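You operate a simulated robot arm through the tools that you are given. There is no shell and no other tool.

You run a simulated robot arm. Do the job below in one go: nothing can be reset, and whatever is moved stays where it is left.

TASK
Wind the loose ribbon back on its spool and put the spool away.
Fine: free the winder's catch to wind, lock it again after; the spool goes on the peg with its colour.

The check looks at the end state, three seconds after you hand in, the way a careful person would. Anything else that was tipped, shoved, dropped, spilled or broken makes it a failure.

THE ROBOT
A 7-joint arm with a two-finger gripper, fixed in place. Base frame: the origin is on the floor under the middle of its stand, x ahead of it, y to its left, z up; the work surface is at about z = 90. Readings come in cm, rad, newtons and seconds.
With the tool pointing down near the work surface it reaches from about 34 to 72 cm from the base axis. Its first joint turns from -1.152 to 1.152 rad. Payload 2.45 kg.
The TCP is the grasp point between the finger pads, 2.6 cm short of the fingertips. In the tool frame z runs along the fingers and y along their closing line. The gripper opens to 9.6 cm; its body begins 6.9 cm behind the TCP.
Orientation is that of the tool frame in the base frame, as a unit quaternion [w, x, y, z]. With the fingers straight down and closing along the base's y, the tool's x points along the base's -x, its y along +y and its z along -z.

THE INTERFACE
- The arm moves only by the tool play_rows. Its arguments are lists of equal length, an entry for each row: "delta_rot": the turn, a rotation vector about the tool's x, y, z in rad, a list of three; "travel": the shift along the tool's x, y, z in cm, a list of three; "claw": the gripper command, from -1 (fully open) to 1 (shut), values between in proportion. In form: {"delta_rot": [[ax, ay, az], ...], "travel": [[dx, dy, dz], ...], "claw": [claw, ...]}. A call has 1 to 20 rows; each row is the pose to reach, as a shift and turn from the pose commanded when the call began, along the tool's axes at that moment. Each row takes 0.2 s and may step no farther than 5 cm and 0.15 rad from the row before; otherwise, or with a gripper value out of range, the whole call is refused. Where a pose cannot be reached the arm comes as near as it can. A force on the tool above 40 N (or 10 N above the force at the start of the call, whichever is more), or a blocked arm, ends the call early, and 0.2 s more pass. The fingers move at their own pace (about 5 cm/s each) and stop on an object; they squeeze with about 44 N. The grip force told is the motor's: it shows also when the fingers shut on nothing. Time passes only in rows, and 0.2 s behind the last, so rows that repeat a pose let the fingers close. It gives the time, the measured TCP pose, the force on the tool (base axes), the opening and the grip force at its end, in the units of the frame above (readings bear some noise), with the torque about the TCP (base axes, N m) and any sound that the robot's microphone picked up, and new pictures: "pictures" is both (left out), scene, wrist or none.
- Cameras (640 x 400 px; columns grow to the right, rows downward): "scene" is fixed at [17.38, -39.44, 143.63]; the picture's right is [0.72, -0.69, 0.00], its down [-0.33, -0.34, -0.88] and it looks along [0.61, 0.63, -0.48] (base axes); focal length 337 px, centre (320, 200). "wrist" rides on the gripper at [8.2, 0.3, -9.8] in the tool frame; the picture's right is [-0.04, 1.00, 0.00], its down [-0.73, -0.03, -0.68] and it looks along [-0.68, -0.03, 0.73] (tool axes); focal length 256 px, centre (320, 200). There is no depth. A picture from a camera that has moved, and an enlarged one, comes with that camera's place and axes in the base frame and with its lens.
- close_up(camera, box): a new picture of the part [left, top, right, bottom] of that camera's present view, enlarged. It takes no simulated time.
- finish_job(): hands the job in; it is judged then, once.

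Places have to be worked out from the pictures, the camera data and where the tool is seen. Open the gripper and draw the arm clear of the work before you hand the job in, unless the task says otherwise.

The tools are called after "Call:" as name(argument=value, ...) on one line, values as JSON. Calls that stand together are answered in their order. play_rows: Moves the arm, as the interface text tells. Its arguments: {"type":"object","properties":{"delta_rot":{"type":"array","items":{"type":"array","items":{"type":"number"}}},"travel":{"type":"array","items":{"type":"array","items":{"type":"number"}}},"claw":{"type":"array","items":{"type":"number"}},"pictures":{"type":"string","enum":["both","scene","wrist","none"]}},"required":["delta_rot","travel","claw"]} The other tools are called the same way: close_up (camera, box) takes an enlarged picture of a part of a camera's view; finish_job () hands the job in.

At the start:

```text
clock: 0.0
tcp_pos: [44.5, -7.83, 123.04]
ee_rot: [0.0, 0.0, 1.0, 0.0]
wrist_force: [1.1, 0.2, -0.4]
wrist_torque: [-0.02, 0.01, 0.02]
grip_width: 9.57
grip_force: 0.1
```

scene: 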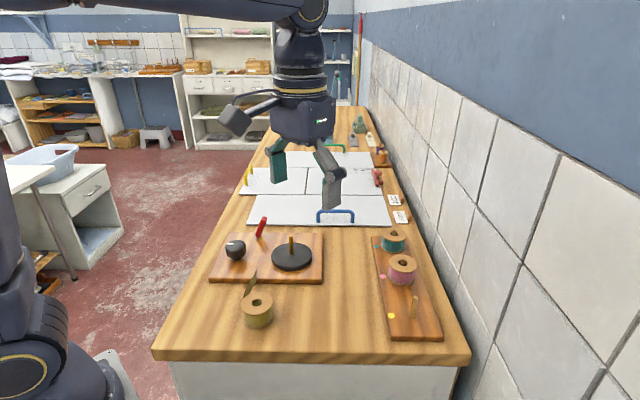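
wrist: 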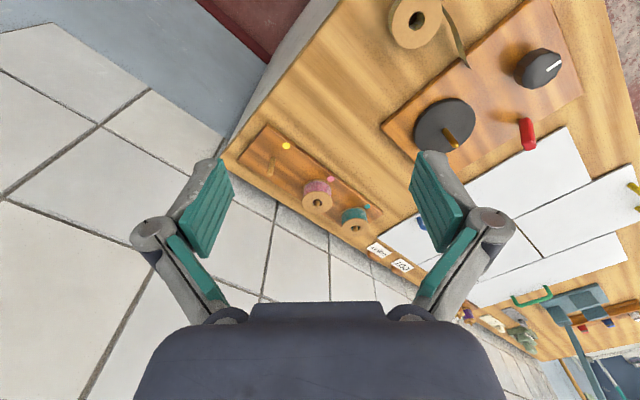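

I'll take close looks at the winder, the spool and the peg board before moving.

Call:
close_up(camera="scene", box=[200, 200, 340, 340])

Call:
close_up(camera="scene", box=[350, 210, 470, 350])

Call:
close_up(camera="wrist", box=[370, 0, 610, 170])

Call:
close_up(camera="wrist", box=[220, 110, 400, 260])

```text
2.86 times, centred on (270, 270) of scene
camera zoom: at [17.38, -39.44, 143.63], right [0.72, -0.69, 0.0], down [-0.33, -0.34, -0.88], along [0.61, 0.63, -0.48], focal length 962 px, centre (463, 0)
```

zoom: 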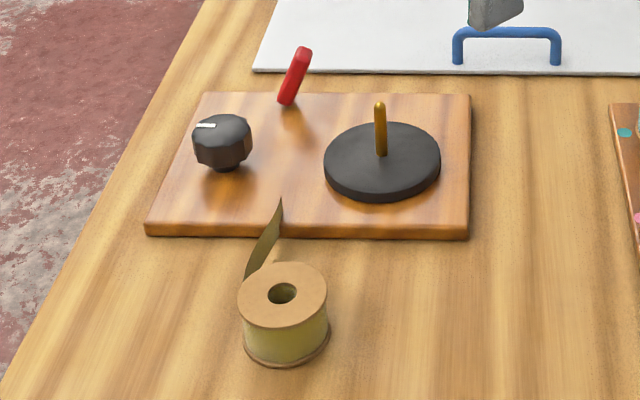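

```text
2.86 times, centred on (410, 280) of scene
camera zoom: at [17.38, -39.44, 143.63], right [0.72, -0.69, 0.0], down [-0.33, -0.34, -0.88], along [0.61, 0.63, -0.48], focal length 962 px, centre (63, -29)
```

zoom: 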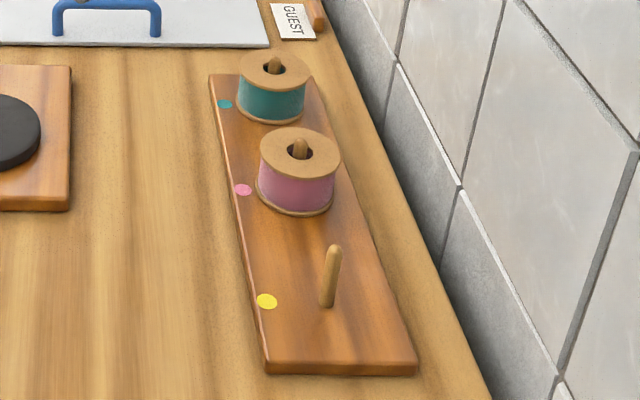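

```text
2.35 times, centred on (490, 85) of wrist
camera zoom: at [36.24, -7.59, 132.84], right [0.04, 1.0, 0.0], down [0.73, -0.03, 0.68], along [0.68, -0.03, -0.73], focal length 602 px, centre (-80, 471)
```

zoom: 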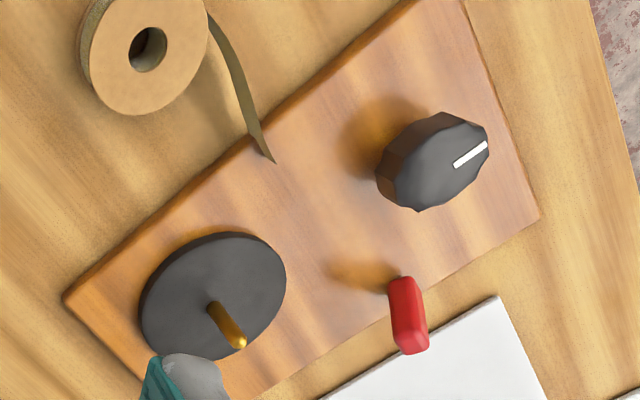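

```text
2.67 times, centred on (310, 185) of wrist
camera zoom: at [36.24, -7.59, 132.84], right [0.04, 1.0, 0.0], down [0.73, -0.03, 0.68], along [0.68, -0.03, -0.73], focal length 683 px, centre (347, 240)
```

zoom: 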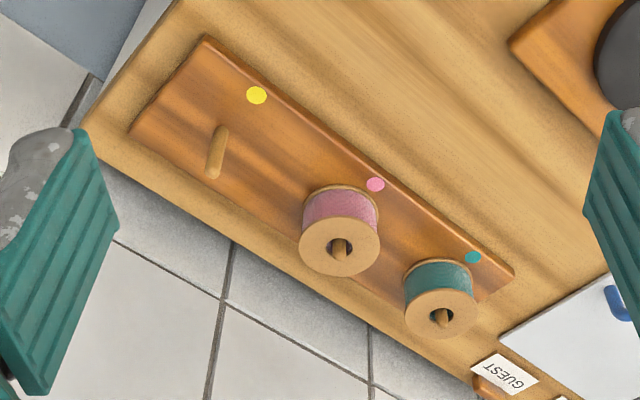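

The spool on the bench is at roughly (42, 4) with its top near z = 94. The winder board has a disc with a pin, a black knob and a red catch. I'll move back and left, staying high, so the wrist camera can see the winder properly.

Call:
play_rows(delta_rot=[[0, 0, 0], [0, 0, 0], [0, 0, 0], [0, 0, 0], [0, 0, 0], [0, 0, 0]], travel=[[1.3, 4, 0.8], [2.6, 8, 1.6], [3.9, 12, 2.4], [5.2, 16, 3.2], [6.5, 20, 4], [6.5, 20, 4]], claw=[-1, -1, -1, -1, -1, -1], pictures="both")

```text
clock: 1.4
tcp_pos: [37.98, 12.23, 118.92]
ee_rot: [0.001, 0.001, 1.0, 0.0]
wrist_force: [-0.1, 0.1, -0.6]
wrist_torque: [0.0, 0.0, 0.01]
grip_width: 9.6
grip_force: 0.1
camera wrist: at [29.82, 12.51, 128.78], right [0.04, 1.0, 0.0], down [0.73, -0.03, 0.68], along [0.68, -0.03, -0.73], focal length 256 px, centre (320, 200)
```

scene: 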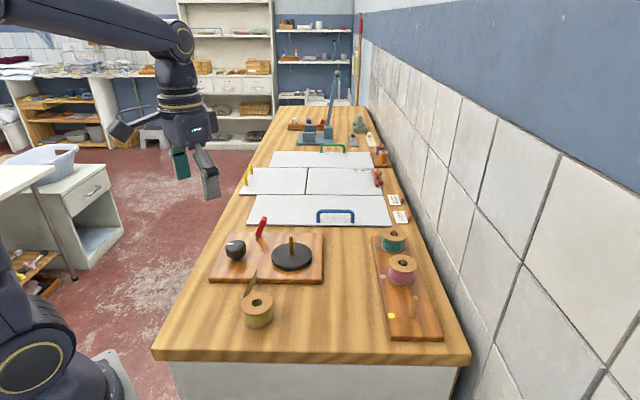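
wrist: 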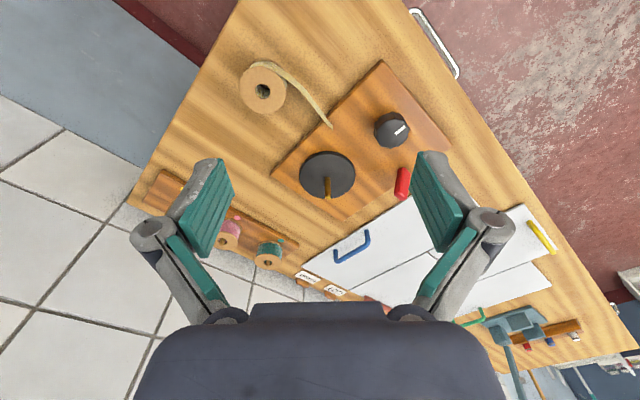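

Call:
close_up(camera="wrist", box=[230, 50, 470, 200])

Call:
close_up(camera="wrist", box=[350, 90, 446, 150])

Call:
close_up(camera="scene", box=[205, 205, 333, 285])

Call:
close_up(camera="scene", box=[250, 100, 410, 230])

```text
2.67 times, centred on (350, 125) of wrist
camera zoom: at [29.82, 12.51, 128.78], right [0.04, 1.0, 0.0], down [0.73, -0.03, 0.68], along [0.68, -0.03, -0.73], focal length 683 px, centre (240, 400)
```

zoom: 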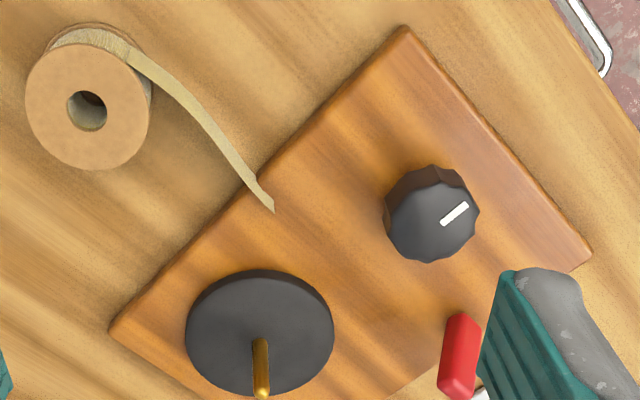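

```text
6.67 times, centred on (398, 120) of wrist
camera zoom: at [29.82, 12.51, 128.78], right [0.04, 1.0, 0.0], down [0.73, -0.03, 0.68], along [0.68, -0.03, -0.73], focal length 1707 px, centre (-200, 733)
```

zoom: 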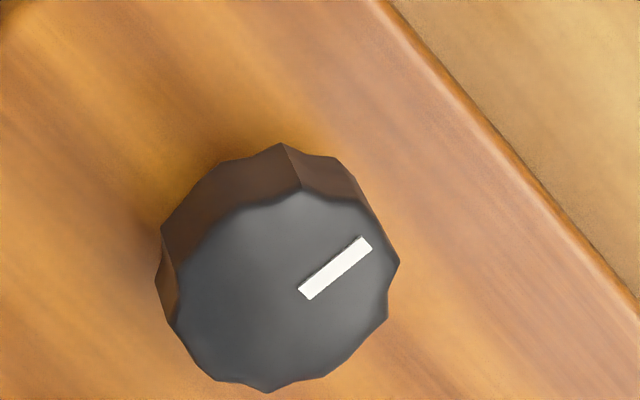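

```text
5.00 times, centred on (269, 245) of scene
camera zoom: at [17.38, -39.44, 143.63], right [0.72, -0.69, 0.0], down [-0.33, -0.34, -0.88], along [0.61, 0.63, -0.48], focal length 1683 px, centre (575, -25)
```

zoom: 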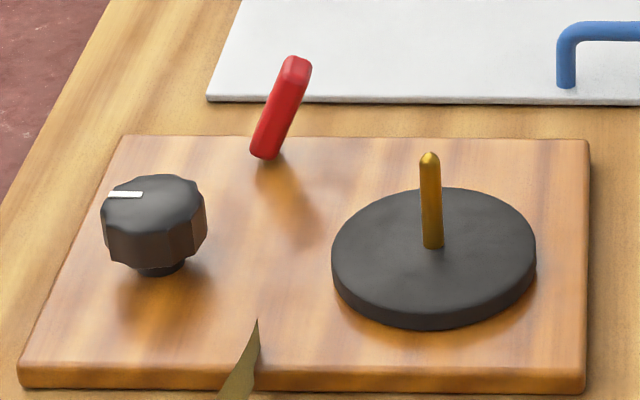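

```text
3.08 times, centred on (330, 165) of scene
camera zoom: at [17.38, -39.44, 143.63], right [0.72, -0.69, 0.0], down [-0.33, -0.34, -0.88], along [0.61, 0.63, -0.48], focal length 1036 px, centre (289, 308)
```

zoom: 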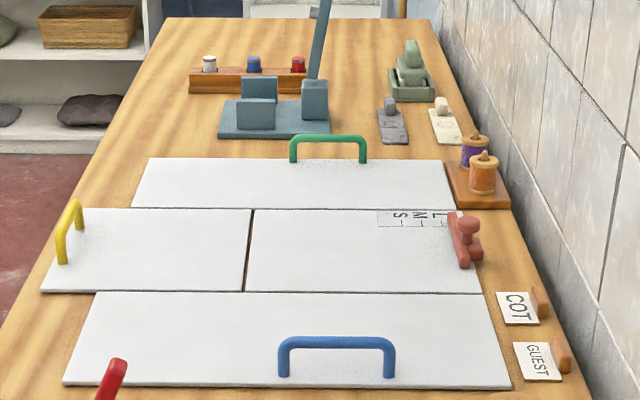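

Triangulating the two views gives these places:
- **Spool:** axis about (42.15, 4.2), top at z = 94, 6.2 cm across.
- **Disc pin:** about (58.1, 12.6), disc top at z = 92.4, pin top at 98.
- **Knob:** about (48.45, 22.1), top at z = 94.8.
- **Red catch:** base about (57.6, 26), top about (59.4, 24.9, 97).
- **Yellow peg:** about (63.6, -17.9), peg top at z = 96.4.

I'll turn the tool 45° so the fingers straddle the spool clear of the ribbon tail, and go above the spool.

Call:
play_rows(delta_rot=[[0, 0, 0.131], [0, 0, 0.262], [0, 0, 0.393], [0, 0, 0.524], [0, 0, 0.655], [0, 0, 0.785], [0, 0, 0.785]], travel=[[-0.7, -1.34, 2.2], [-1.4, -2.68, 4.4], [-2.1, -4.0, 6.6], [-2.8, -5.35, 8.8], [-3.5, -6.7, 11], [-4.17, -8.03, 13], [-4.17, -8.03, 13]], claw=[-1, -1, -1, -1, -1, -1, -1], pictures="both")

```text
clock: 3.0
tcp_pos: [42.17, 4.06, 105.91]
ee_rot: [0.0, 0.384, 0.924, 0.0]
wrist_force: [0.3, 0.2, 0.2]
wrist_torque: [-0.01, -0.02, -0.02]
grip_width: 9.62
grip_force: 0.2
camera wrist: at [36.6, 10.06, 115.72], right [0.74, 0.68, 0.0], down [0.5, -0.54, 0.68], along [0.46, -0.5, -0.73], focal length 256 px, centre (320, 200)
```

scene: 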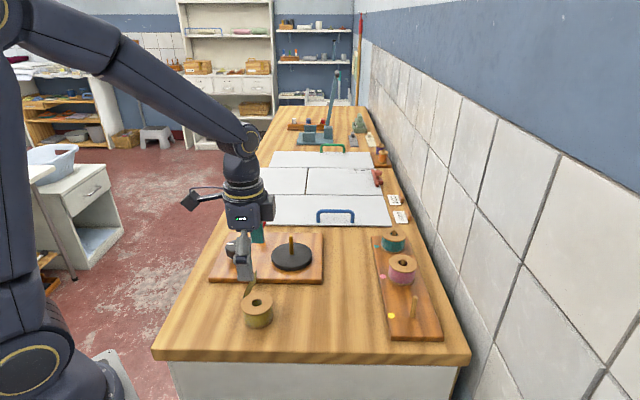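
wrist: 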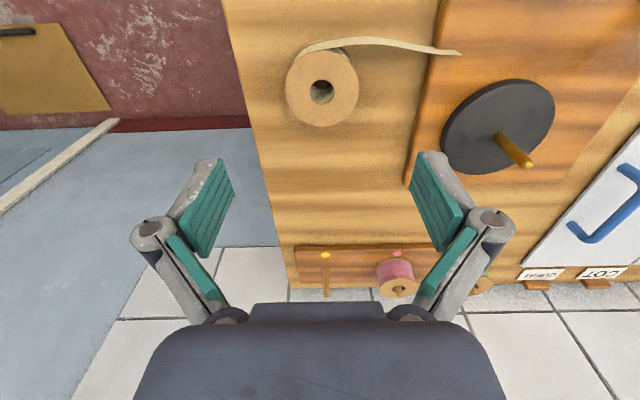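

The tool hangs almost exactly over the spool and the ribbon tail is clear of both fingers. I'll zoom in to check the centring before going down.

Call:
close_up(camera="wrist", box=[270, 20, 480, 150])

Call:
close_up(camera="scene", box=[200, 200, 330, 340])

```text
3.05 times, centred on (375, 85) of wrist
camera zoom: at [36.6, 10.06, 115.72], right [0.74, 0.68, 0.0], down [0.5, -0.54, 0.68], along [0.46, -0.5, -0.73], focal length 780 px, centre (152, 550)
```

zoom: 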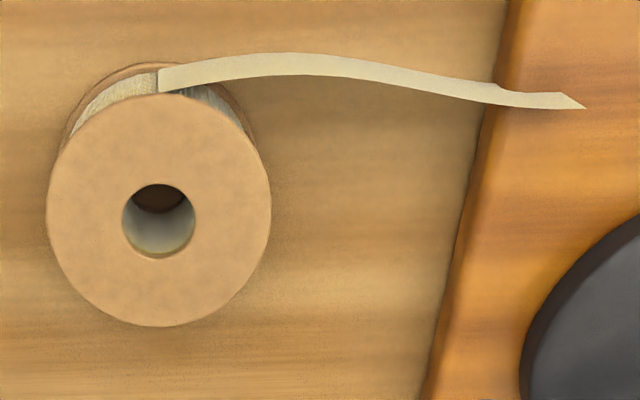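

```text
2.86 times, centred on (265, 270) of scene
camera zoom: at [17.38, -39.44, 143.63], right [0.72, -0.69, 0.0], down [-0.33, -0.34, -0.88], along [0.61, 0.63, -0.48], focal length 962 px, centre (477, 0)
```

zoom: 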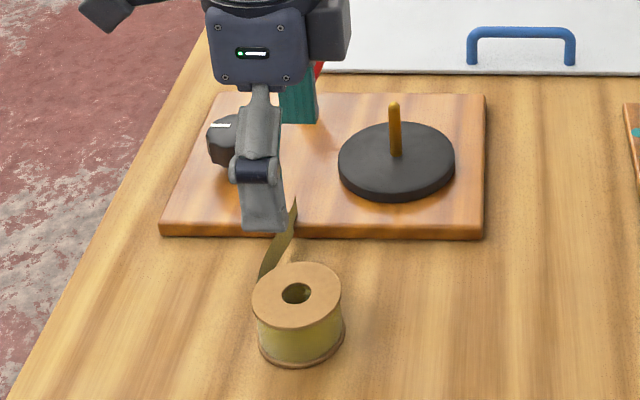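

The spool centre refines to about (42.07, 4.32), and the tail lies nearly 2 cm clear of the right finger's path. I'll shift by those few millimetres and go down around the spool.

Call:
play_rows(delta_rot=[[0, 0, 0], [0, 0, 0], [0, 0, 0], [0, 0, 0], [0, 0, 0], [0, 0, 0]], travel=[[0.23, 0.1, 3.5], [0.23, 0.1, 7], [0.23, 0.1, 9.5], [0.23, 0.1, 11.5], [0.23, 0.1, 12.7], [0.23, 0.1, 12.7]], claw=[-1, -1, -1, -1, -1, -1], pictures="both")

```text
clock: 4.4
tcp_pos: [42.01, 4.3, 93.27]
ee_rot: [0.0, 0.384, 0.923, 0.0]
wrist_force: [0.5, 0.0, -0.2]
wrist_torque: [0.01, -0.02, 0.01]
grip_width: 9.6
grip_force: 0.0
camera wrist: at [36.46, 10.29, 103.08], right [0.73, 0.68, 0.0], down [0.5, -0.54, 0.68], along [0.46, -0.5, -0.73], focal length 256 px, centre (320, 200)
```

scene: 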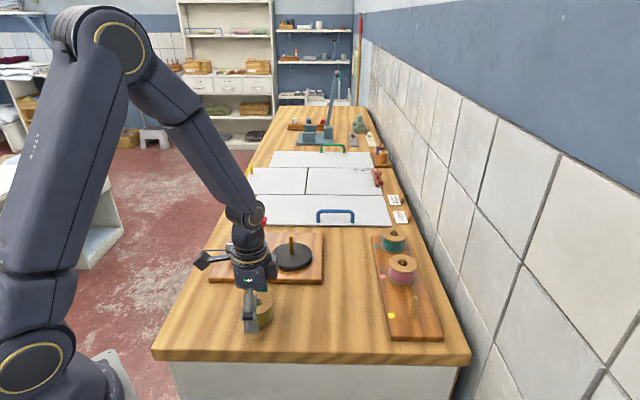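
wrist: 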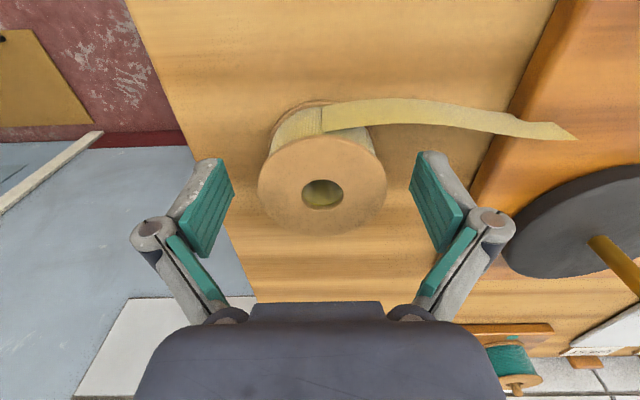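

The fingers straddle the spool, with the ribbon tail behind the right finger and clear of the pads. I'll close the grip.

Call:
play_rows(delta_rot=[[0, 0, 0], [0, 0, 0], [0, 0, 0], [0, 0, 0]], travel=[[0, 0, 0], [0, 0, 0], [0, 0, 0], [0, 0, 0]], claw=[0, 1, 1, 1], pictures="both")

Call:
close_up(camera="scene", box=[200, 230, 330, 340])

```text
clock: 5.4
tcp_pos: [42.14, 4.24, 93.28]
ee_rot: [0.0, 0.383, 0.924, 0.0]
wrist_force: [-0.2, 0.1, 3.6]
wrist_torque: [0.14, 0.0, -0.01]
grip_width: 6.09
grip_force: 44.4
camera wrist: at [36.46, 10.29, 103.12], right [0.73, 0.68, 0.0], down [0.5, -0.54, 0.68], along [0.46, -0.5, -0.73], focal length 256 px, centre (320, 200)
```

scene: 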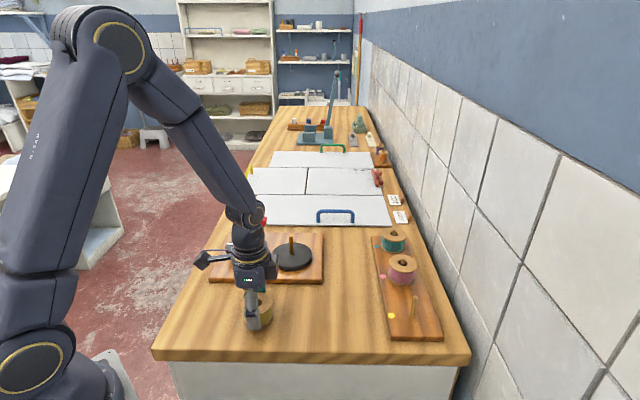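
wrist: 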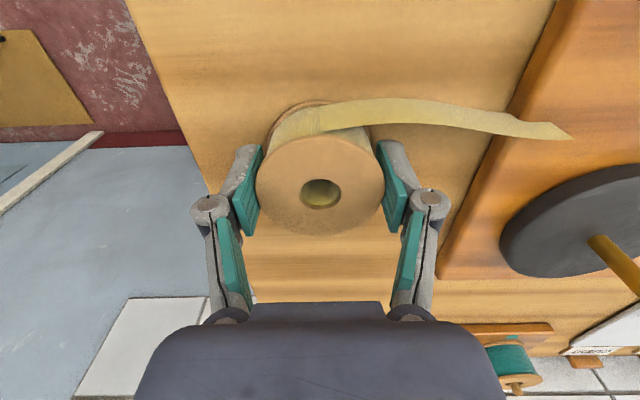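

```text
3.64 times, centred on (265, 285) of scene
camera zoom: at [17.37, -39.44, 143.63], right [0.72, -0.69, 0.0], down [-0.33, -0.34, -0.88], along [0.61, 0.63, -0.48], focal length 1224 px, centre (520, -109)
```

zoom: 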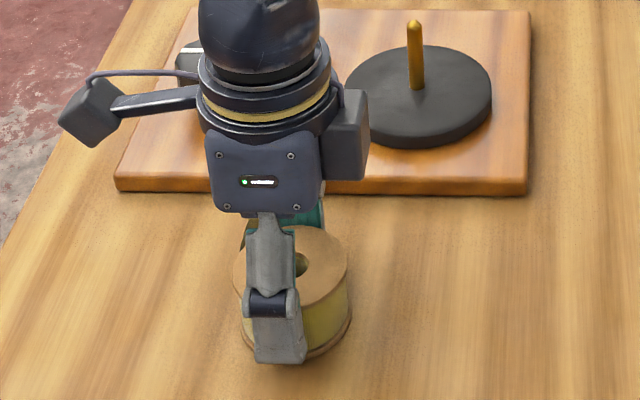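

The grip holds at 6.09 cm with 44 N. I'll lift straight up, high enough for the spool to clear the pin (top at z = 98), and check the hold.

Call:
play_rows(delta_rot=[[0, 0, 0], [0, 0, 0], [0, 0, 0], [0, 0, 0], [0, 0, 0], [0, 0, 0]], travel=[[0, 0, -1], [0, 0, -3.5], [0, 0, -6.5], [0, 0, -9.5], [0, 0, -11.5], [0, 0, -11.5]], claw=[1, 1, 1, 1, 1, 1], pictures="both")

Call:
close_up(camera="wrist", box=[240, 80, 400, 250])

Call:
close_up(camera="scene", box=[200, 190, 330, 310])

```text
clock: 6.8
tcp_pos: [42.07, 4.38, 104.88]
ee_rot: [0.0, 0.383, 0.924, 0.001]
wrist_force: [-0.3, 0.4, 0.2]
wrist_torque: [-0.01, 0.04, -0.03]
grip_width: 6.07
grip_force: 44.5
camera wrist: at [36.48, 10.27, 114.71], right [0.73, 0.68, 0.0], down [0.5, -0.54, 0.68], along [0.46, -0.5, -0.73], focal length 256 px, centre (320, 200)
```

scene: 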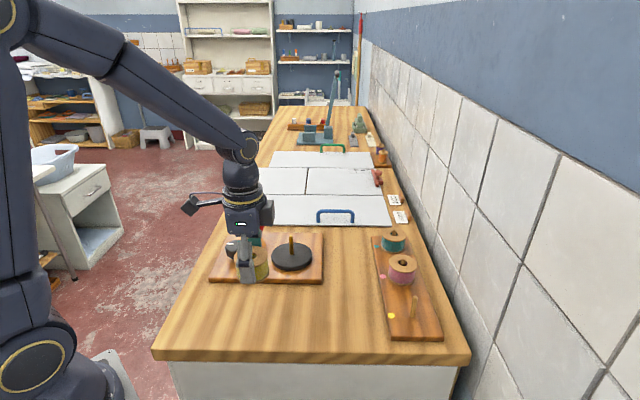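
wrist: 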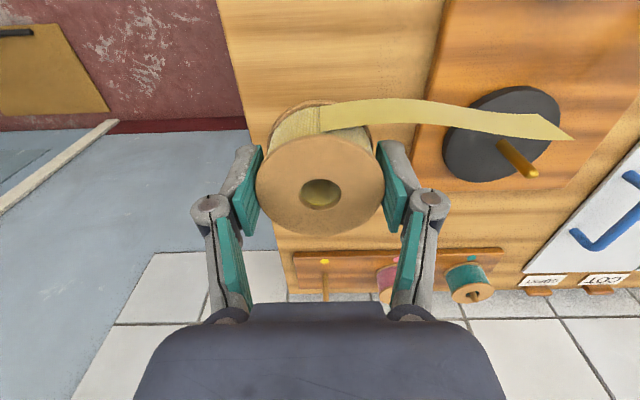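

```text
2.35 times, centred on (320, 165) of wrist
camera zoom: at [36.48, 10.27, 114.71], right [0.73, 0.68, 0.0], down [0.5, -0.54, 0.68], along [0.46, -0.5, -0.73], focal length 602 px, centre (320, 282)
```

zoom: 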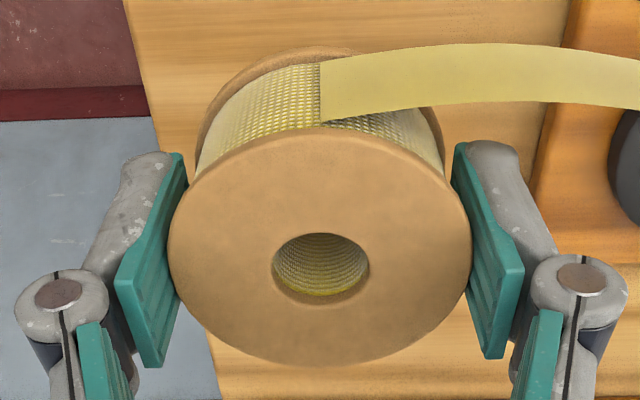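

```text
3.33 times, centred on (265, 250) of scene
camera zoom: at [17.38, -39.44, 143.63], right [0.72, -0.69, 0.0], down [-0.33, -0.34, -0.88], along [0.61, 0.63, -0.48], focal length 1122 px, centre (503, 33)
```

zoom: 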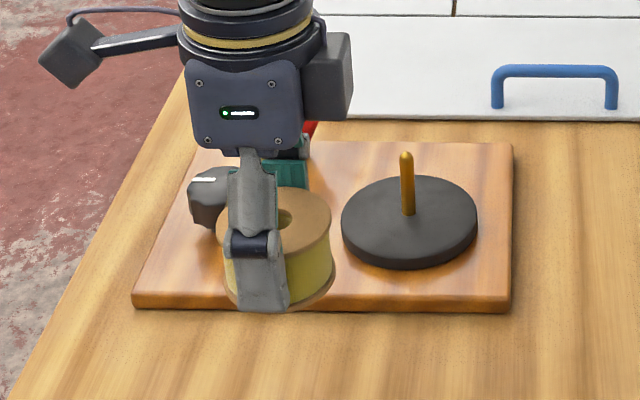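

The spool came up level with its tail intact, and the hole is within about 0.15 cm of the TCP. I'll carry it over the disc pin at this height.

Call:
play_rows(delta_rot=[[0, 0, 0], [0, 0, 0], [0, 0, 0], [0, 0, 0], [0, 0, 0], [0, 0, 0], [0, 0, 0]], travel=[[-0.9, 2.8, -0.5], [-1.9, 5.7, -0.7], [-2.8, 8.5, -0.7], [-3.7, 11.3, -0.7], [-4.7, 14.2, -0.7], [-5.6, 17, -0.7], [-5.6, 17, -0.7]], claw=[1, 1, 1, 1, 1, 1, 1], pictures="both")

Call:
close_up(camera="wrist", box=[240, 80, 400, 250])

Call:
close_up(camera="scene", box=[220, 180, 350, 300])

```text
clock: 8.4
tcp_pos: [58.05, 12.37, 105.48]
ee_rot: [0.0, 0.383, 0.924, 0.0]
wrist_force: [1.0, 0.3, -0.5]
wrist_torque: [0.02, -0.05, 0.0]
grip_width: 6.07
grip_force: 44.4
camera wrist: at [52.4, 18.33, 115.31], right [0.73, 0.68, 0.0], down [0.5, -0.54, 0.68], along [0.46, -0.5, -0.73], focal length 256 px, centre (320, 200)
```

scene: 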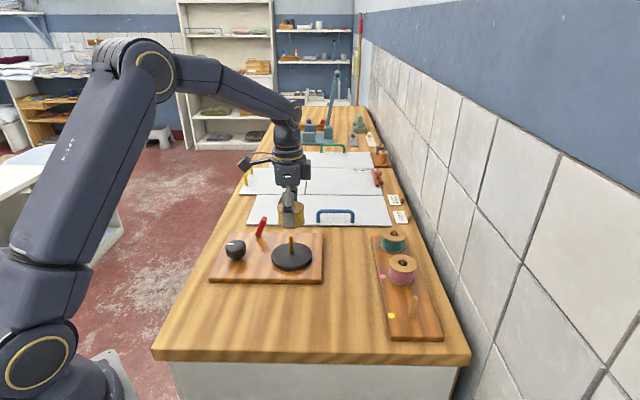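
wrist: 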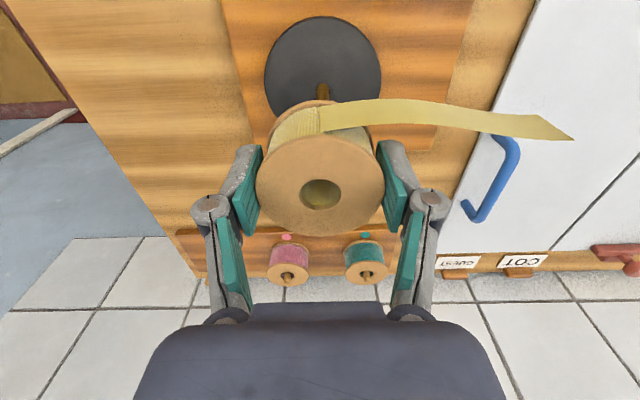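

```text
2.35 times, centred on (320, 165) of wrist
camera zoom: at [52.4, 18.33, 115.31], right [0.73, 0.68, 0.0], down [0.5, -0.54, 0.68], along [0.46, -0.5, -0.73], focal length 602 px, centre (320, 282)
```

zoom: 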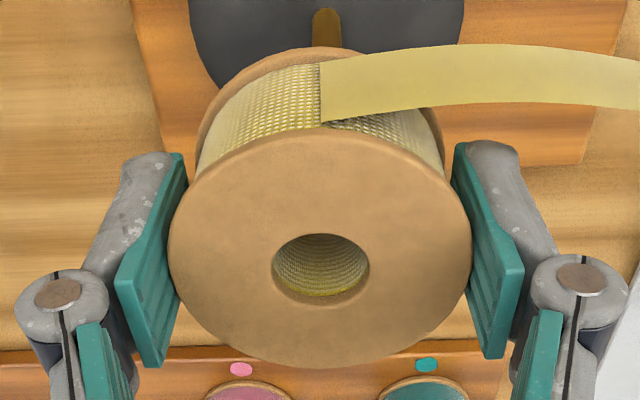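

```text
3.33 times, centred on (285, 240) of scene
camera zoom: at [17.38, -39.44, 143.63], right [0.72, -0.69, 0.0], down [-0.33, -0.34, -0.88], along [0.61, 0.63, -0.48], focal length 1122 px, centre (437, 67)
```

zoom: 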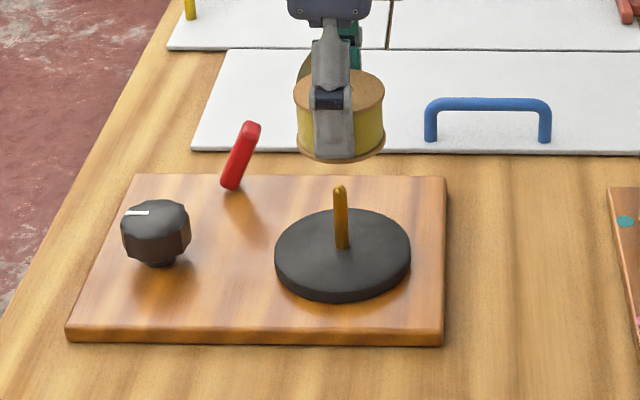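

Pin, hole and disc agree in both views to within a few millimetres. The pin is at about (58.0, 12.65), so I'll nudge the spool there and descend to just above the pin tip to check alignment.

Call:
play_rows(delta_rot=[[0, 0, 0], [0, 0, 0], [0, 0, 0], [0, 0, 0]], travel=[[0.14, 0.24, 1.5], [0.14, 0.24, 2.8], [0.14, 0.24, 3.6], [0.14, 0.24, 3.6]], claw=[1, 1, 1, 1], pictures="none")

Call:
close_up(camera="wrist", box=[240, 0, 420, 250])

Call:
close_up(camera="scene", box=[250, 190, 340, 290])

```text
clock: 9.4
tcp_pos: [58.08, 12.63, 101.97]
ee_rot: [0.0, 0.383, 0.924, 0.0]
wrist_force: [0.0, 0.5, -0.3]
wrist_torque: [0.0, 0.0, 0.02]
grip_width: 6.09
grip_force: 43.8
```

```text
1.60 times, centred on (330, 125) of wrist
camera zoom: at [52.48, 18.63, 111.68], right [0.73, 0.68, 0.0], down [0.5, -0.54, 0.68], along [0.46, -0.5, -0.73], focal length 410 px, centre (304, 320)
```

zoom: 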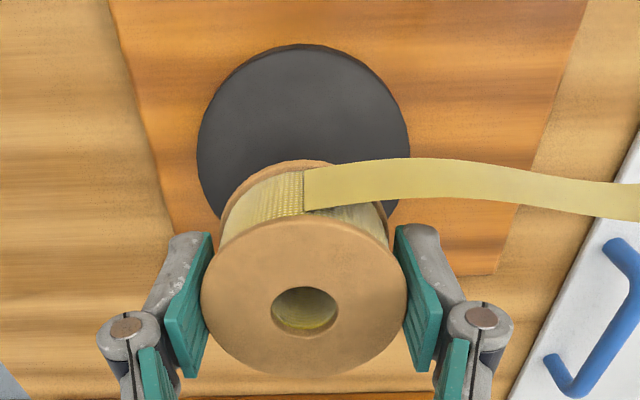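

```text
4.00 times, centred on (295, 240) of scene
camera zoom: at [17.38, -39.44, 143.63], right [0.72, -0.69, 0.0], down [-0.33, -0.34, -0.88], along [0.61, 0.63, -0.48], focal length 1347 px, centre (420, 40)
```

zoom: 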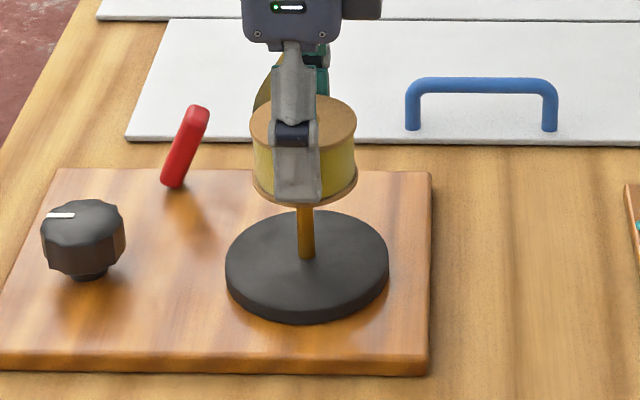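

The spool bottom sits just above the pin and both views show it centred to about 0.2 cm. I'll nudge it slightly and lower it onto the pin in small steps.

Call:
play_rows(delta_rot=[[0, 0, 0], [0, 0, 0], [0, 0, 0], [0, 0, 0], [0, 0, 0], [0, 0, 0]], travel=[[0.15, -0.03, 0.2], [0.15, -0.03, 0.6], [0.15, -0.03, 1.0], [0.15, -0.03, 1.5], [0.15, -0.03, 2.0], [0.15, -0.03, 2.0]], claw=[1, 1, 1, 1, 1, 1], pictures="none")

Call:
close_up(camera="wrist", box=[240, 0, 420, 250])

Call:
close_up(camera="wrist", box=[290, 160, 350, 220])

Call:
close_up(camera="scene", box=[250, 190, 340, 290])

```text
clock: 10.8
tcp_pos: [58.12, 12.7, 99.87]
ee_rot: [0.0, 0.383, 0.924, 0.0]
wrist_force: [0.6, -0.2, -1.5]
wrist_torque: [-0.01, -0.01, -0.01]
grip_width: 6.07
grip_force: 43.3
```

```text
1.60 times, centred on (330, 125) of wrist
camera zoom: at [52.37, 18.69, 109.7], right [0.73, 0.68, 0.0], down [0.5, -0.54, 0.68], along [0.46, -0.5, -0.73], focal length 410 px, centre (304, 320)
```

zoom: 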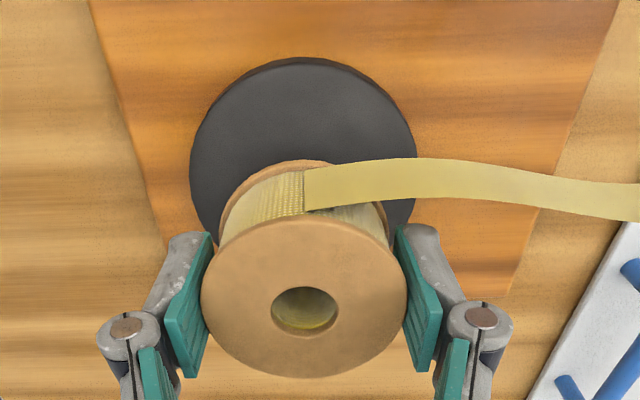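

```text
6.67 times, centred on (320, 190) of wrist
camera zoom: at [52.37, 18.69, 109.7], right [0.73, 0.68, 0.0], down [0.5, -0.54, 0.68], along [0.46, -0.5, -0.73], focal length 1707 px, centre (320, 267)
```

zoom: 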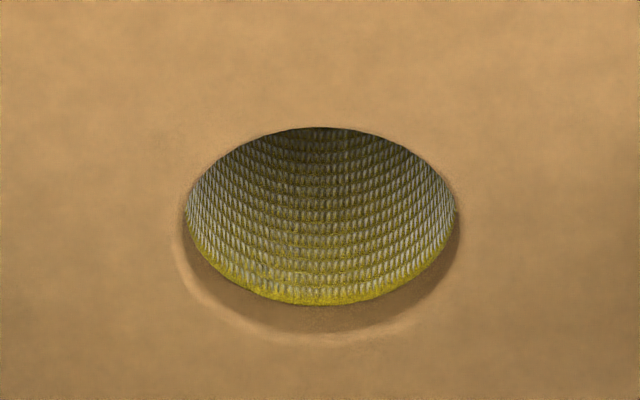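

```text
4.00 times, centred on (295, 240) of scene
camera zoom: at [17.38, -39.44, 143.63], right [0.72, -0.69, 0.0], down [-0.33, -0.34, -0.88], along [0.61, 0.63, -0.48], focal length 1347 px, centre (420, 40)
```

zoom: 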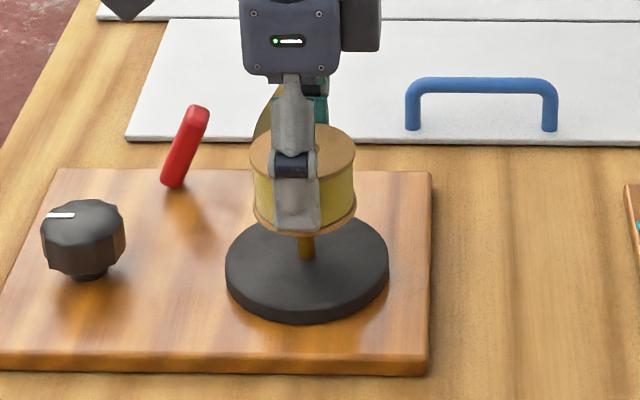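

There's no contact force with the spool bottom now below the pin tip, so the pin is inside the bore. I'll lower it further toward the disc.

Call:
play_rows(delta_rot=[[0, 0, 0], [0, 0, 0], [0, 0, 0], [0, 0, 0], [0, 0, 0], [0, 0, 0], [0, 0, 0]], travel=[[0, 0, 0.6], [0, 0, 1.2], [0, 0, 1.8], [0, 0, 2.4], [0, 0, 3.0], [0, 0, 3.5], [0, 0, 3.5]], claw=[1, 1, 1, 1, 1, 1, 1], pictures="none")

Call:
close_up(camera="wrist", box=[270, 150, 370, 230])

Call:
close_up(camera="scene", box=[250, 190, 340, 290])

```text
clock: 12.4
tcp_pos: [57.91, 12.8, 96.33]
ee_rot: [0.0, 0.383, 0.924, 0.0]
wrist_force: [-0.7, 0.7, -0.2]
wrist_torque: [0.04, 0.01, 0.02]
grip_width: 6.08
grip_force: 43.9
```

```text
5.00 times, centred on (320, 190) of wrist
camera zoom: at [52.33, 18.7, 106.24], right [0.73, 0.68, 0.0], down [0.5, -0.54, 0.68], along [0.46, -0.5, -0.73], focal length 1280 px, centre (320, 250)
```

zoom: 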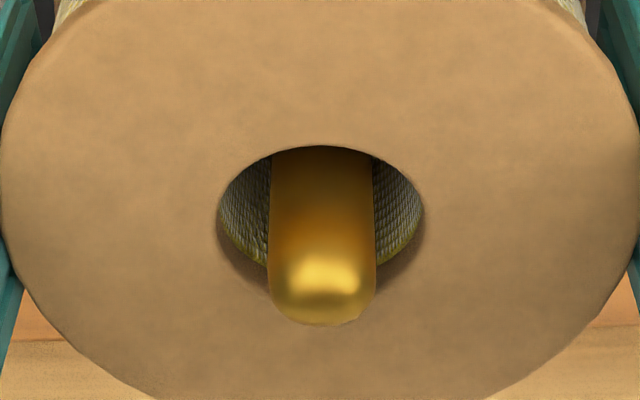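

```text
4.00 times, centred on (295, 240) of scene
camera zoom: at [17.38, -39.44, 143.63], right [0.72, -0.69, 0.0], down [-0.33, -0.34, -0.88], along [0.61, 0.63, -0.48], focal length 1347 px, centre (420, 40)
```

zoom: 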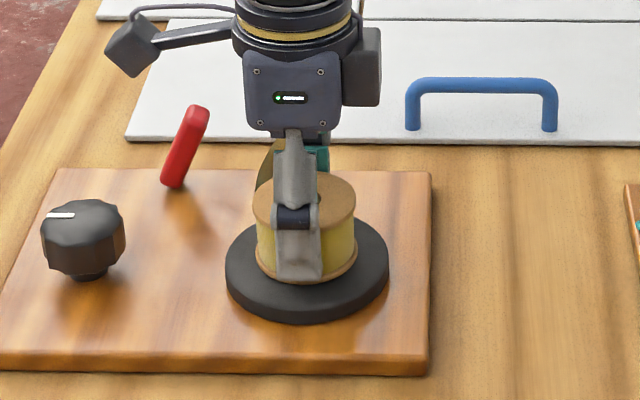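

The pin stands centred in the bore. I'll lower the last half centimetre in small steps until the spool rests on the disc.

Call:
play_rows(delta_rot=[[0, 0, 0], [0, 0, 0], [0, 0, 0], [0, 0, 0], [0, 0, 0], [0, 0, 0]], travel=[[0, 0, 0.15], [0, 0, 0.3], [0, 0, 0.4], [0, 0, 0.5], [0, 0, 0.6], [0, 0, 0.6]], claw=[1, 1, 1, 1, 1, 1], pictures="none")

Call:
close_up(camera="scene", box=[250, 190, 340, 290])

```text
clock: 13.4
tcp_pos: [58.01, 12.72, 96.18]
ee_rot: [0.0, 0.382, 0.924, 0.0]
wrist_force: [-5.4, -2.6, 8.4]
wrist_torque: [-0.01, 0.03, 0.03]
grip_width: 6.11
grip_force: 44.0
stopped in row 4: the force on the tool passed its limit at 41 N (the readings are from after the stop); the commanded pose is now the measured one
```

```text
4.00 times, centred on (295, 240) of scene
camera zoom: at [17.34, -39.45, 143.63], right [0.72, -0.69, 0.0], down [-0.33, -0.34, -0.88], along [0.61, 0.63, -0.48], focal length 1347 px, centre (420, 40)
```

zoom: 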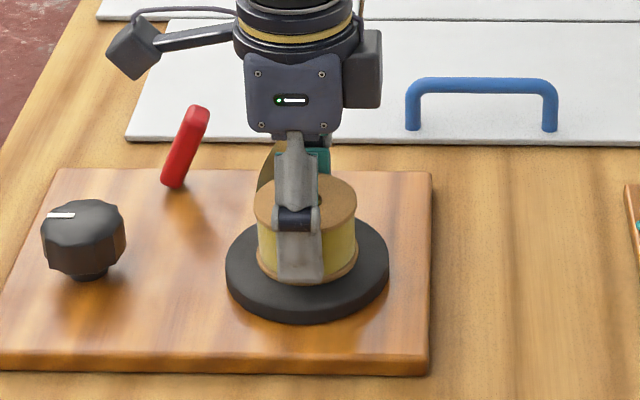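

Contact with the disc stopped the descent, and the spool now sits on the disc over the pin. I'll open the fingers gently and rise straight up.

Call:
play_rows(delta_rot=[[0, 0, 0], [0, 0, 0], [0, 0, 0], [0, 0, 0]], travel=[[0, 0, 0], [0, 0, 0], [0, 0, 0], [0, 0, 0]], claw=[0.0, -0.6, -0.9, -0.9], pictures="none")

Call:
close_up(camera="wrist", box=[160, 50, 480, 250])

Call:
close_up(camera="scene", box=[250, 190, 340, 290])

```text
clock: 14.4
tcp_pos: [58.06, 12.62, 96.27]
ee_rot: [0.001, 0.383, 0.924, 0.0]
wrist_force: [-0.4, -0.2, 0.3]
wrist_torque: [-0.02, 0.02, 0.04]
grip_width: 9.11
grip_force: 0.1
```

```text
2.00 times, centred on (320, 150) of wrist
camera zoom: at [52.41, 18.7, 106.02], right [0.74, 0.68, 0.0], down [0.5, -0.54, 0.68], along [0.46, -0.5, -0.73], focal length 512 px, centre (320, 300)
```

zoom: 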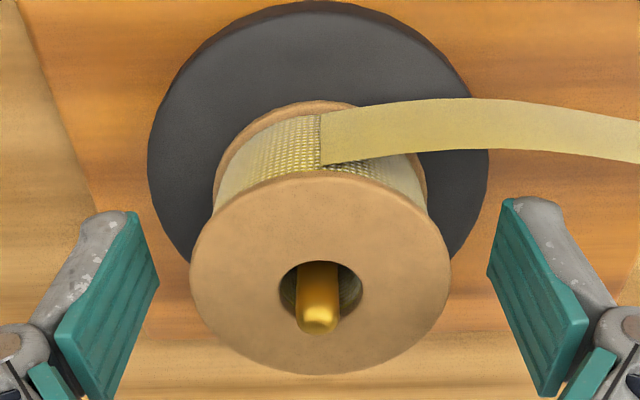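

```text
4.00 times, centred on (295, 240) of scene
camera zoom: at [17.38, -39.44, 143.63], right [0.72, -0.69, 0.0], down [-0.33, -0.34, -0.88], along [0.61, 0.63, -0.48], focal length 1347 px, centre (420, 40)
```

zoom: 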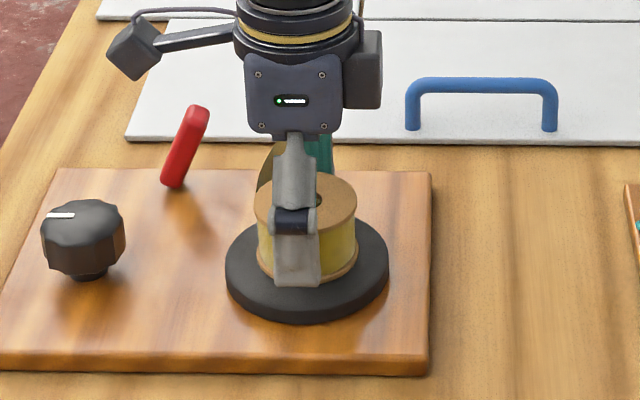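

The spool stays on its pin with the fingers open. I'll rise clear, close the fingers, and move to the disc side of the red catch, still high, to look at it.

Call:
play_rows(delta_rot=[[0, 0, 0], [0, 0, 0], [0, 0, 0], [0, 0, 0], [0, 0, 0], [0, 0, 0], [0, 0, 0], [0, 0, 0], [0, 0, 0]], travel=[[0, 0, -1.5], [0, 0, -5], [0, 0, -9], [0, 0, -12], [1, 2.5, -13], [2, 5, -13], [3, 7.2, -13], [4.6, 9.5, -13], [4.6, 9.5, -13]], claw=[-0.9, -0.9, -0.9, -0.9, 0, 1, 1, 1, 1], pictures="both")

Call:
close_up(camera="scene", box=[205, 180, 335, 290])

Call:
close_up(camera="wrist", box=[160, 0, 480, 200])

```text
clock: 16.4
tcp_pos: [61.45, 22.67, 109.27]
ee_rot: [0.002, 0.383, 0.924, 0.001]
wrist_force: [0.3, -0.5, 0.0]
wrist_torque: [-0.04, 0.05, 0.0]
grip_width: 0.0
grip_force: 16.7
camera wrist: at [55.82, 28.68, 119.06], right [0.74, 0.68, 0.0], down [0.5, -0.54, 0.68], along [0.46, -0.5, -0.73], focal length 256 px, centre (320, 200)
```

scene: 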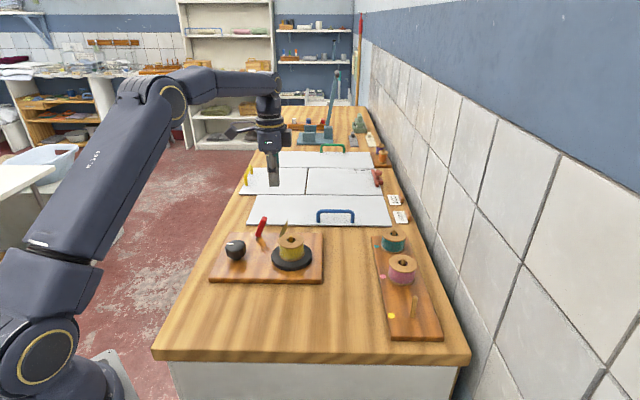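
wrist: 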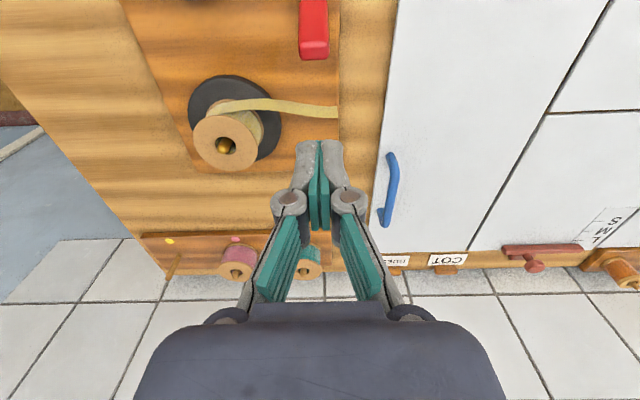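

```text
3.64 times, centred on (270, 235) of scene
camera zoom: at [17.38, -39.44, 143.63], right [0.72, -0.69, 0.0], down [-0.33, -0.34, -0.88], along [0.61, 0.63, -0.48], focal length 1224 px, centre (502, 73)
```

zoom: 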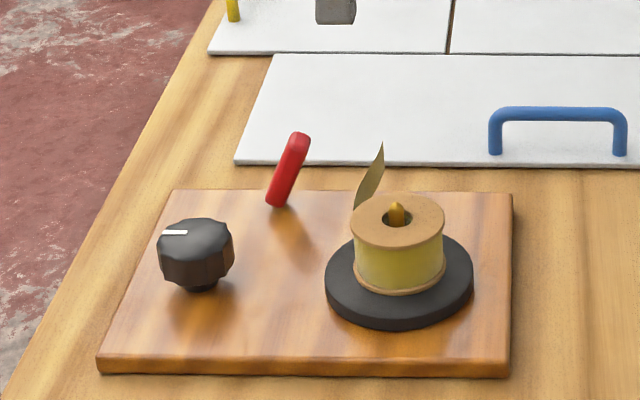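

```text
2.00 times, centred on (320, 100) of wrist
camera zoom: at [55.82, 28.68, 119.06], right [0.74, 0.68, 0.0], down [0.5, -0.54, 0.68], along [0.46, -0.5, -0.73], focal length 512 px, centre (320, 400)
```

zoom: 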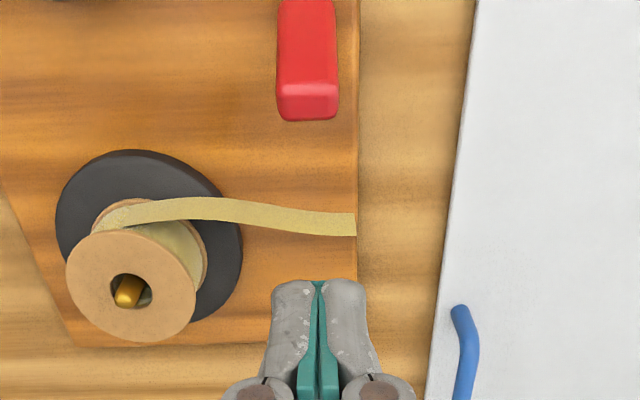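

The catch top is at about (58.8, 24.8, 97), leaning toward the disc, and the ribbon tail is well away from it. I'll lower the closed fingers on the disc side, with the tips just below the lever's top, before pushing.

Call:
play_rows(delta_rot=[[0, 0, 0], [0, 0, 0], [0, 0, 0], [0, 0, 0], [0, 0, 0]], travel=[[0.25, -0.2, 3], [0.25, -0.2, 6.5], [0.25, -0.2, 9.5], [0.25, -0.2, 11.1], [0.25, -0.2, 11.1]], claw=[1, 1, 1, 1, 1], pictures="both")

Call:
close_up(camera="scene", box=[205, 180, 335, 290])

Call:
close_up(camera="wrist", box=[160, 0, 480, 200])

```text
clock: 17.6
tcp_pos: [61.1, 22.71, 98.03]
ee_rot: [0.001, 0.383, 0.924, 0.001]
wrist_force: [-0.4, -0.3, -1.1]
wrist_torque: [0.0, 0.03, -0.03]
grip_width: 0.02
grip_force: 28.6
camera wrist: at [55.52, 28.7, 107.91], right [0.73, 0.68, 0.0], down [0.5, -0.54, 0.68], along [0.46, -0.5, -0.73], focal length 256 px, centre (320, 200)
```

scene: 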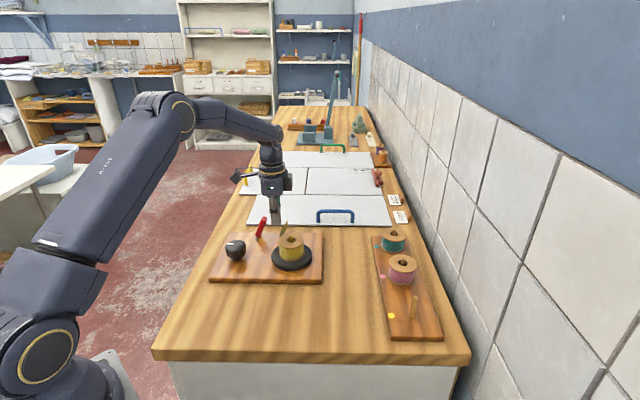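
wrist: 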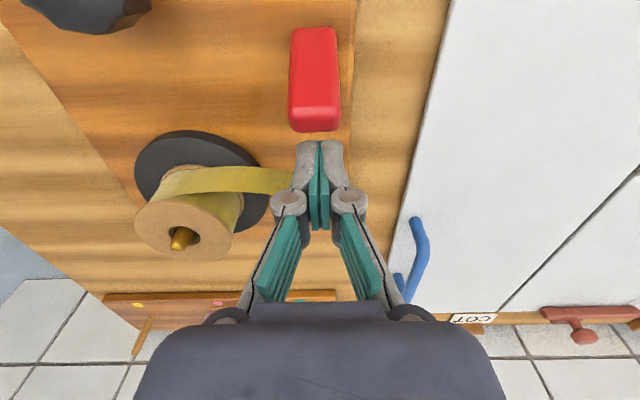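

```text
3.64 times, centred on (270, 235) of scene
camera zoom: at [17.38, -39.44, 143.63], right [0.72, -0.69, 0.0], down [-0.33, -0.34, -0.88], along [0.61, 0.63, -0.48], focal length 1224 px, centre (502, 73)
```

zoom: 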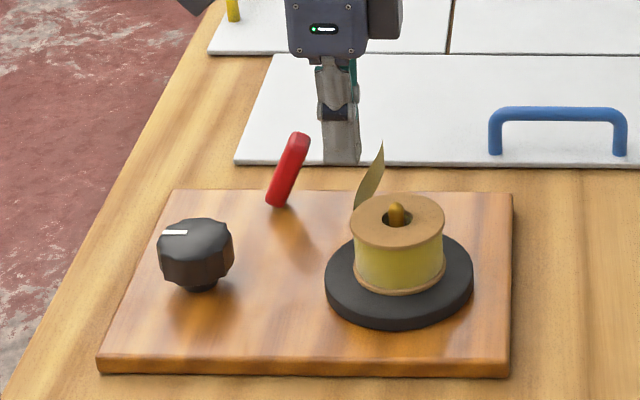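

```text
2.00 times, centred on (320, 100) of wrist
camera zoom: at [55.52, 28.7, 107.91], right [0.73, 0.68, 0.0], down [0.5, -0.54, 0.68], along [0.46, -0.5, -0.73], focal length 512 px, centre (320, 400)
```

zoom: 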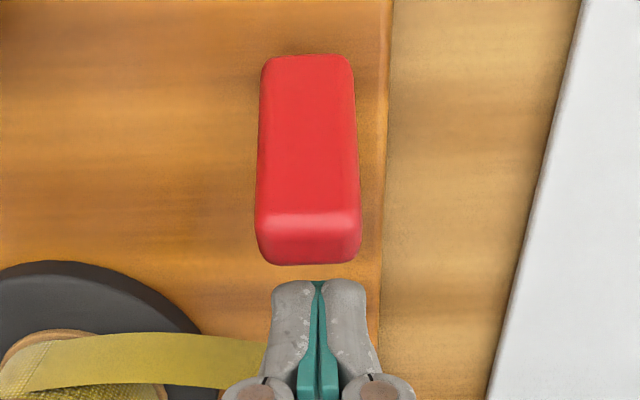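

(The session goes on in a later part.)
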